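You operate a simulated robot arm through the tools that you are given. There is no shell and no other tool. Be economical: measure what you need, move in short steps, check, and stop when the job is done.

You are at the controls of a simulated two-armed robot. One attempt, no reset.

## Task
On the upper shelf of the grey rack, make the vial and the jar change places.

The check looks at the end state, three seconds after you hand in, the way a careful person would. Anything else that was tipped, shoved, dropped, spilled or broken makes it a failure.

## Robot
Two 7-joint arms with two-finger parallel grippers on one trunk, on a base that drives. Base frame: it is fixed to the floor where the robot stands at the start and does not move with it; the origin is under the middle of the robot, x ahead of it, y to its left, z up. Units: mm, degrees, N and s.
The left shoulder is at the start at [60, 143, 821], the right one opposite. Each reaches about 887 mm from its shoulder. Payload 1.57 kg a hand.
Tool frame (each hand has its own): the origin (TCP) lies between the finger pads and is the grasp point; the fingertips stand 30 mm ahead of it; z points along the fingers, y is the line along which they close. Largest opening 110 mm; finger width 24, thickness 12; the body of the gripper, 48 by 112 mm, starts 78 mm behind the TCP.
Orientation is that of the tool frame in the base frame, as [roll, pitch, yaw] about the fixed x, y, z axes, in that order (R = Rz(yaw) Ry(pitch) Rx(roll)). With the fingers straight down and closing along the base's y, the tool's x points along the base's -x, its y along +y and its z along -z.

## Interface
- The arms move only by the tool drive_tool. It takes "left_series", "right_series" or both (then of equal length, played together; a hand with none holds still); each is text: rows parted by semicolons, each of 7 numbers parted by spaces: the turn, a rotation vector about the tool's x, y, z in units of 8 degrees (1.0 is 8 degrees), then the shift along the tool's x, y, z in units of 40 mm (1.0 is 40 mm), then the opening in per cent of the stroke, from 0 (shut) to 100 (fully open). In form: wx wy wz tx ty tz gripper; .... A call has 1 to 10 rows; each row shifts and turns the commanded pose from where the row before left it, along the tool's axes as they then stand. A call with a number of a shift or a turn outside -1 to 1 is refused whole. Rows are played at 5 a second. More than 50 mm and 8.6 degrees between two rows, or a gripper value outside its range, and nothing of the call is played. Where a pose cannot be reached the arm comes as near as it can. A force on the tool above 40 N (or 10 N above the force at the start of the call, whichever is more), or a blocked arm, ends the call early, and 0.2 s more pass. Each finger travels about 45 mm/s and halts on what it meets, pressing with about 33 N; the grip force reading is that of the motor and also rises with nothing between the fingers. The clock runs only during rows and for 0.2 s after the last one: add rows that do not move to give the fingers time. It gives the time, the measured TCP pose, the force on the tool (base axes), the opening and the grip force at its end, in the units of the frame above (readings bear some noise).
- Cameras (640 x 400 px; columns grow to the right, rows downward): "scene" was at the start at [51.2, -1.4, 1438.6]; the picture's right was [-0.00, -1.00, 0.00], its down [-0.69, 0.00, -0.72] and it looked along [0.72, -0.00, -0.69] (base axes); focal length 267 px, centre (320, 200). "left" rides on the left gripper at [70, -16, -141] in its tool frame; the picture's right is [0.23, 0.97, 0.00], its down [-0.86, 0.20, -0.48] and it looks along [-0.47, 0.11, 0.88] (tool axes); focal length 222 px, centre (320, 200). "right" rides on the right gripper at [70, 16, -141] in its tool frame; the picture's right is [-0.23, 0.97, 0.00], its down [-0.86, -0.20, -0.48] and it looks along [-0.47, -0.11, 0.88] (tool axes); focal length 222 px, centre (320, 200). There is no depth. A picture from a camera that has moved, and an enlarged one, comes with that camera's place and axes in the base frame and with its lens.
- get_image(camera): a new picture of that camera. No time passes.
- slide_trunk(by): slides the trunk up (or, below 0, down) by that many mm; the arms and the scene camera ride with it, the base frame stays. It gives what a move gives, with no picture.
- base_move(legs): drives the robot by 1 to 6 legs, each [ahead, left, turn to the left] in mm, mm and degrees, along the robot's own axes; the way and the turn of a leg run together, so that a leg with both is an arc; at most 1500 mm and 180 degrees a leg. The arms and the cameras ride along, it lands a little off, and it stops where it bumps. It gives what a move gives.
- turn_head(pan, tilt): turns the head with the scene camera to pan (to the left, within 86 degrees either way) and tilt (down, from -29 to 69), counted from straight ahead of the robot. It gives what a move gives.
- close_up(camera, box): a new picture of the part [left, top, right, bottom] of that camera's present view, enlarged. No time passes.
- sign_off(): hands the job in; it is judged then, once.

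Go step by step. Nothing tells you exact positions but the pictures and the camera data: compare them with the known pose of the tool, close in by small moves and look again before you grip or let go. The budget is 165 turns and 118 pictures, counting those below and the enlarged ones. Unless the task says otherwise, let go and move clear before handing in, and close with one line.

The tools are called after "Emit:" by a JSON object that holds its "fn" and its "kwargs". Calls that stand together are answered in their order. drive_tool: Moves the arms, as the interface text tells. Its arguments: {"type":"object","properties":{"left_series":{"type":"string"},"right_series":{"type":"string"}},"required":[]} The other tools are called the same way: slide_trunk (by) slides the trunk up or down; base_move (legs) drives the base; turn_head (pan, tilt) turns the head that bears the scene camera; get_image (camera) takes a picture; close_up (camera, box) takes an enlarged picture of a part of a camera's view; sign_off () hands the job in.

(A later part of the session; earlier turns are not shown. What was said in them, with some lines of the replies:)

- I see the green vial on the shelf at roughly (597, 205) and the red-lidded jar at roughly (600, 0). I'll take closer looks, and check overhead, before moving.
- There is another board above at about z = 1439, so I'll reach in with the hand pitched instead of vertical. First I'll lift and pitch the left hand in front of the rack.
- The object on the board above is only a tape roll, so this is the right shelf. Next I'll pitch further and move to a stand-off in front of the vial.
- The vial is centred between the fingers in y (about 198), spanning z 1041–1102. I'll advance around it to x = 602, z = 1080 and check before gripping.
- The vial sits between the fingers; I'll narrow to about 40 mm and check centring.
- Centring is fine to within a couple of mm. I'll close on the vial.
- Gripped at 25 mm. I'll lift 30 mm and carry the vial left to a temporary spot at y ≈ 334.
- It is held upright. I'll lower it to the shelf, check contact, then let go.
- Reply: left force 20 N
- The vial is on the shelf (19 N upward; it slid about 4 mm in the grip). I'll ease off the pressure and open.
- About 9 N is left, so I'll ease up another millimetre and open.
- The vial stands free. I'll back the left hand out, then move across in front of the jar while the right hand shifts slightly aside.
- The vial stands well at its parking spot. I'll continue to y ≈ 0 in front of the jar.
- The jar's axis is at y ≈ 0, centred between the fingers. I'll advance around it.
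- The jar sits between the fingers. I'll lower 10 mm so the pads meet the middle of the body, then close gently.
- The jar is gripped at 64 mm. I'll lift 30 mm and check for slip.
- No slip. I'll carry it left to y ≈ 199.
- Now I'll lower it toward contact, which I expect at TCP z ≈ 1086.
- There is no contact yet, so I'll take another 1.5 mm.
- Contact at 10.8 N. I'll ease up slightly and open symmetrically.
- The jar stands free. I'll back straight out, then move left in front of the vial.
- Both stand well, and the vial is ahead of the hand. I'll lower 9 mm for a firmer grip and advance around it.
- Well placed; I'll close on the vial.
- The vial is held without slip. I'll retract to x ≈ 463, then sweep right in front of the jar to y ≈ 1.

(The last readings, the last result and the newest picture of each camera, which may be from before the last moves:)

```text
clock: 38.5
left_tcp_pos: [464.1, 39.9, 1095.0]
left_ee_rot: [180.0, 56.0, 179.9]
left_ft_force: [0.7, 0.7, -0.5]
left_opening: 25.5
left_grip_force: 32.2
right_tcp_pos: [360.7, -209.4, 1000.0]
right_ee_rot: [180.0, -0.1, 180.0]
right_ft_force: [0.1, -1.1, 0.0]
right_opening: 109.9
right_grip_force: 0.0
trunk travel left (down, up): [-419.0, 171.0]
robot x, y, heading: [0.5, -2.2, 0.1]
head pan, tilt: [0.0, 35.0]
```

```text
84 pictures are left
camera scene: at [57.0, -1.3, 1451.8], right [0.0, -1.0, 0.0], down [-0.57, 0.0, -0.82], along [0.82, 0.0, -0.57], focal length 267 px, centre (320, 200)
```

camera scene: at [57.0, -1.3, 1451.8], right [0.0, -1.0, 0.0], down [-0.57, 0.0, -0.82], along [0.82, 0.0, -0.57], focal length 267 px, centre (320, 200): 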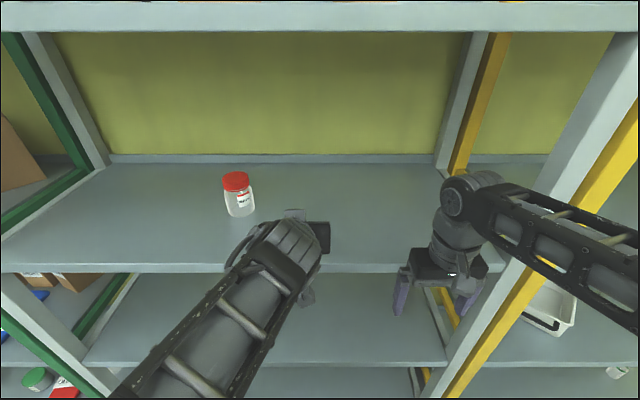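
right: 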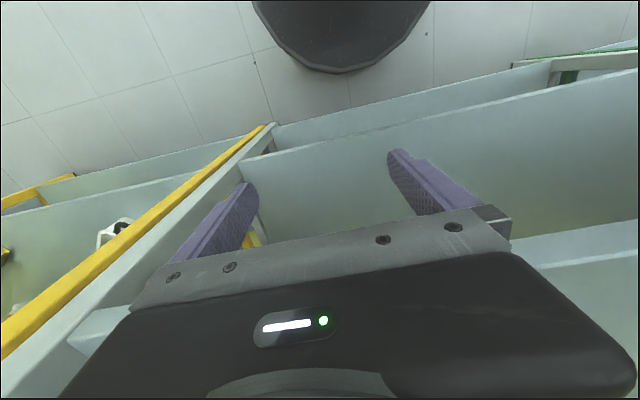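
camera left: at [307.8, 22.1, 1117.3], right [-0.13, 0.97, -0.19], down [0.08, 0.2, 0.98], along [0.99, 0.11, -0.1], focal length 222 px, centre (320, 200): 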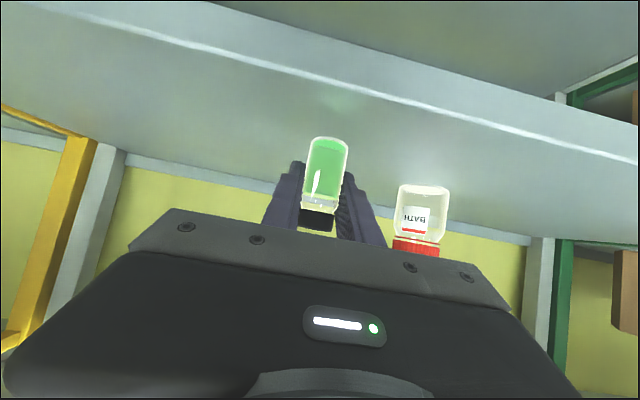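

I'm 39 mm short in y. I'll finish that, then go in to x ≈ 604.

Emit:
{"fn": "drive_tool", "kwargs": {"left_series": "0 0 0 0 -0.5 0 5; 0 0 0 0 -0.48 0 5; 0 0 0 -0.489 0 0.725 5; 0 0 0 -0.489 0 0.725 5; 0 0 0 -0.489 0 0.725 5; 0 0 0 -0.489 0 0.725 5; 0 0 0 0 0 0 5; 0 0 0 0 0 0 5"}}

Emit:
{"fn": "get_image", "kwargs": {"camera": "left"}}

```text
clock: 40.3
left_tcp_pos: [603.8, 1.0, 1095.0]
left_ee_rot: [-180.0, 56.1, 180.0]
left_ft_force: [0.4, -0.7, -1.1]
left_opening: 25.5
left_grip_force: 33.1
right_tcp_pos: [361.4, -209.8, 1000.9]
right_ee_rot: [180.0, 0.0, -179.9]
right_ft_force: [0.3, -0.4, 0.0]
right_opening: 109.9
right_grip_force: 0.0
trunk travel left (down, up): [-419.0, 171.0]
robot x, y, heading: [-1.3, 1.4, 0.3]
head pan, tilt: [0.0, 35.0]
```

```text
83 pictures are left
camera left: at [448.3, -16.8, 1116.5], right [-0.13, 0.97, -0.19], down [0.08, 0.2, 0.98], along [0.99, 0.11, -0.1], focal length 222 px, centre (320, 200)
```

left: 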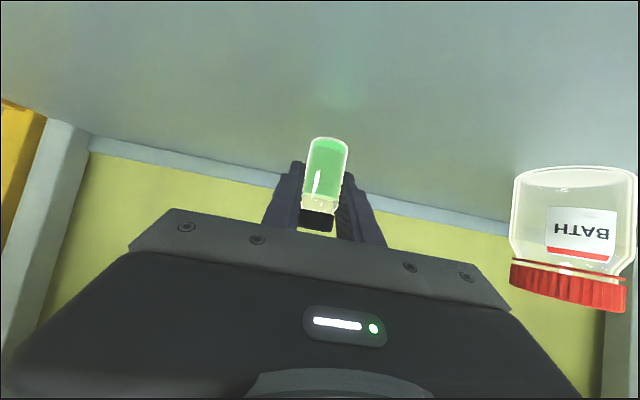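

In place above the spot. I'll lower to just above expected contact (TCP z ≈ 1077).

Emit:
{"fn": "drive_tool", "kwargs": {"left_series": "0 0 0 0.166 0 0.112 5; 0 0 0 0.145 0 0.098 5; 0 0 0 0.02 0 0.014 5; 0 0 0 0 0 0 5; 0 0 0 0 0 0 5"}}

```text
clock: 41.5
left_tcp_pos: [603.8, 0.6, 1079.3]
left_ee_rot: [-179.9, 56.0, 180.0]
left_ft_force: [0.1, -0.1, -0.6]
left_opening: 25.3
left_grip_force: 32.9
right_tcp_pos: [360.8, -211.1, 999.0]
right_ee_rot: [-180.0, 0.0, -179.9]
right_ft_force: [-0.4, -1.0, 0.4]
right_opening: 110.5
right_grip_force: 0.2
trunk travel left (down, up): [-419.0, 171.0]
robot x, y, heading: [-1.4, -1.8, 0.2]
head pan, tilt: [0.0, 35.0]
```

Emit:
{"fn": "drive_tool", "kwargs": {"left_series": "0 0 0 0.02 0 0.014 5; 0 0 0 0.015 0 0.01 5; 0 0 0 0 0 0 5"}}

```text
clock: 42.3
left_tcp_pos: [602.7, 1.7, 1077.7]
left_ee_rot: [-180.0, 56.0, -180.0]
left_ft_force: [-0.2, -0.4, -0.6]
left_opening: 25.4
left_grip_force: 33.5
right_tcp_pos: [360.2, -210.6, 999.8]
right_ee_rot: [-179.9, 0.0, -180.0]
right_ft_force: [-0.7, -1.3, 0.1]
right_opening: 109.8
right_grip_force: 0.0
trunk travel left (down, up): [-419.0, 171.0]
robot x, y, heading: [-2.7, 0.8, -0.2]
head pan, tilt: [0.0, 35.0]
```

Emit:
{"fn": "drive_tool", "kwargs": {"left_series": "0 0 0 0.015 0 0.01 5; 0 0 0 0.01 0 0.007 5; 0 0 0 0 0 0 5"}}

```text
clock: 43.1
left_tcp_pos: [603.6, 0.7, 1076.9]
left_ee_rot: [180.0, 55.9, -179.9]
left_ft_force: [1.0, 0.4, -0.9]
left_opening: 25.3
left_grip_force: 32.8
right_tcp_pos: [360.8, -210.1, 1001.4]
right_ee_rot: [-180.0, 0.0, 180.0]
right_ft_force: [-0.3, 0.4, -0.2]
right_opening: 109.8
right_grip_force: 0.1
trunk travel left (down, up): [-419.0, 171.0]
robot x, y, heading: [-0.7, -1.1, 0.0]
head pan, tilt: [0.0, 35.0]
```

Emit:
{"fn": "drive_tool", "kwargs": {"left_series": "0 0 0 0.015 0 0.01 5; 0 0 0 0.01 0 0.007 5; 0 0 0 0 0 0 5"}}

```text
clock: 43.9
left_tcp_pos: [602.7, 1.8, 1075.2]
left_ee_rot: [180.0, 56.1, 179.9]
left_ft_force: [0.5, 0.0, 2.2]
left_opening: 25.5
left_grip_force: 32.5
right_tcp_pos: [361.9, -209.2, 999.7]
right_ee_rot: [-179.9, 0.0, 180.0]
right_ft_force: [0.1, -0.4, 0.0]
right_opening: 110.3
right_grip_force: 0.1
trunk travel left (down, up): [-419.0, 171.0]
robot x, y, heading: [1.4, 0.8, -0.3]
head pan, tilt: [0.0, 35.0]
```

Light contact (2 N). I'll open gently.

Emit:
{"fn": "drive_tool", "kwargs": {"left_series": "0 0 0 0 0 0 25; 0 0 0 0 0 0 40; 0 0 0 0 0 0 65; 0 0 0 0 0 0 65; 0 0 0 0 0 0 65"}}

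Emit:
{"fn": "get_image", "kwargs": {"camera": "left"}}

```text
clock: 45.1
left_tcp_pos: [602.3, 2.0, 1077.2]
left_ee_rot: [180.0, 56.0, 179.9]
left_ft_force: [0.2, 0.3, -0.7]
left_opening: 71.7
left_grip_force: 0.1
right_tcp_pos: [360.8, -210.1, 1000.8]
right_ee_rot: [179.9, 0.0, 180.0]
right_ft_force: [0.1, 0.2, 0.5]
right_opening: 110.4
right_grip_force: 0.1
trunk travel left (down, up): [-419.0, 171.0]
robot x, y, heading: [-0.5, 0.3, 0.0]
head pan, tilt: [0.0, 35.0]
```

```text
82 pictures are left
camera left: at [447.5, -16.2, 1097.1], right [-0.13, 0.97, -0.19], down [0.08, 0.2, 0.98], along [0.99, 0.11, -0.1], focal length 222 px, centre (320, 200)
```

left: 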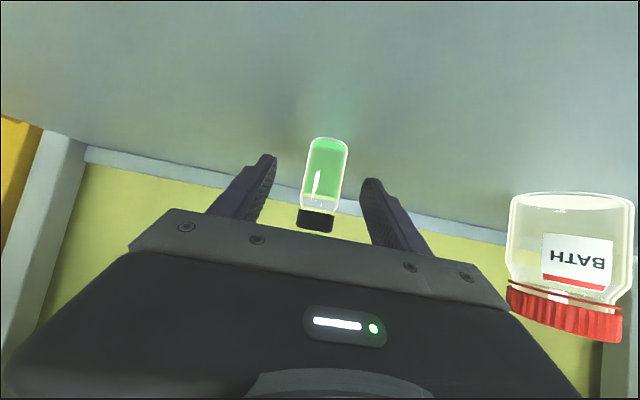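

The vial stands free. I'll back out and move the hand aside for a final look.

Emit:
{"fn": "drive_tool", "kwargs": {"left_series": "0 0 0 0.489 0 -0.725 65; 0 0 0 0.489 0 -0.725 65; 0 0 0 0.489 0 -0.725 65; 0 0 0 0.489 0 -0.725 65; 0 0 0 0.489 0 -0.725 65; 0 0 0 0.42 0 -0.62 65; 0 0 0 0 0.8 0 65; 0 0 0 0 0.8 0 65; 0 0 0 0 0.8 0 65; 0 0 0 0 0.8 0 65"}}

Emit:
{"fn": "turn_head", "kwargs": {"pan": 0, "tilt": 43.8}}

Emit:
{"fn": "get_image", "kwargs": {"camera": "scene"}}

Emit:
{"fn": "close_up", "kwargs": {"camera": "scene", "box": [200, 100, 360, 200]}}

```text
clock: 46.3
left_tcp_pos: [463.6, 43.9, 1068.8]
left_ee_rot: [-176.0, 54.0, -170.8]
left_ft_force: [-3.1, -4.5, 5.2]
left_opening: 69.4
left_grip_force: 0.0
right_tcp_pos: [359.8, -210.0, 1000.2]
right_ee_rot: [-180.0, 0.0, -180.0]
right_ft_force: [-0.7, 0.9, -0.2]
right_opening: 110.1
right_grip_force: 0.0
trunk travel left (down, up): [-419.0, 171.0]
robot x, y, heading: [-4.6, -0.3, -0.2]
head pan, tilt: [0.0, 35.0]
stopped in row 6 (left hand): the force on the tool passed its limit (the readings are from after the stop); the commanded pose is now the measured one
```

```text
clock: 47.0
left_tcp_pos: [464.2, 43.1, 1068.4]
left_ee_rot: [-176.2, 53.9, -171.0]
left_ft_force: [1.7, -0.6, 10.9]
left_opening: 70.2
left_grip_force: 0.0
right_tcp_pos: [360.4, -211.4, 1000.9]
right_ee_rot: [-180.0, -0.1, 179.9]
right_ft_force: [0.9, -0.5, -0.3]
right_opening: 110.3
right_grip_force: 0.0
trunk travel left (down, up): [-419.0, 171.0]
robot x, y, heading: [-0.9, 1.1, -0.0]
head pan, tilt: [0.0, 43.8]
```

```text
81 pictures are left
camera scene: at [50.8, -1.7, 1439.1], right [0.0, -1.0, 0.0], down [-0.69, 0.0, -0.72], along [0.72, 0.0, -0.69], focal length 267 px, centre (320, 200)
```

scene: 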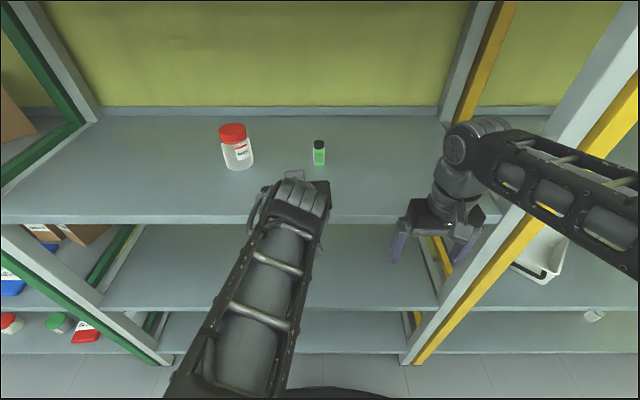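

```text
4.00 times, centred on (280, 150) of scene
camera zoom: at [50.8, -1.7, 1439.1], right [0.0, -1.0, 0.0], down [-0.69, 0.0, -0.72], along [0.72, 0.0, -0.69], focal length 1069 px, centre (480, 400)
```

zoom: 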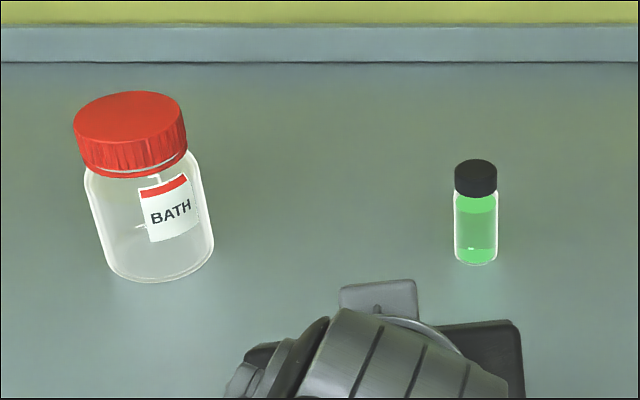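

The swap is in place and both items are upright, but on backing out the hand sagged and met something, probably the shelf edge. I'll raise it gently.

Emit:
{"fn": "drive_tool", "kwargs": {"left_series": "0 0 0 -0.207 0 -0.14 65; 0 0 0 -0.207 0 -0.14 65; 0 0 0 -0.207 0 -0.14 65; 0 0 0 0 0 0 65"}}

Emit:
{"fn": "get_image", "kwargs": {"camera": "left"}}

```text
clock: 48.0
left_tcp_pos: [463.9, 42.4, 1097.5]
left_ee_rot: [-176.3, 54.2, -171.2]
left_ft_force: [0.8, -0.1, 0.7]
left_opening: 71.5
left_grip_force: 0.1
right_tcp_pos: [360.8, -210.5, 998.9]
right_ee_rot: [180.0, 0.0, 179.8]
right_ft_force: [0.2, -0.3, 1.1]
right_opening: 109.9
right_grip_force: 0.1
trunk travel left (down, up): [-419.0, 171.0]
robot x, y, heading: [-1.5, -2.3, -0.0]
head pan, tilt: [0.0, 43.8]
```

```text
79 pictures are left
camera left: at [312.5, 10.9, 1125.2], right [-0.23, 0.95, -0.22], down [0.09, 0.25, 0.97], along [0.97, 0.2, -0.14], focal length 222 px, centre (320, 200)
```

left: 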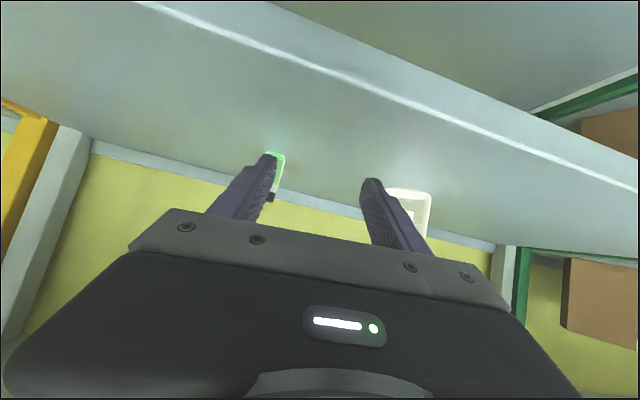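

The swap is in place: both items stand upright, the jar at about (603, 197) and the vial at about (603, 1). The hand is free, with no load on it and about 110 mm clear of both, so I'm handing in.

Emit:
{"fn": "sign_off", "kwargs": {}}

```text
The job is handed in.
```

The vial and the jar have changed places on the shelf, both upright and within a few millimetres of each other's old spots. While backing out, the left hand bumped something (probably the shelf edge), but the picture afterwards showed nothing moved.
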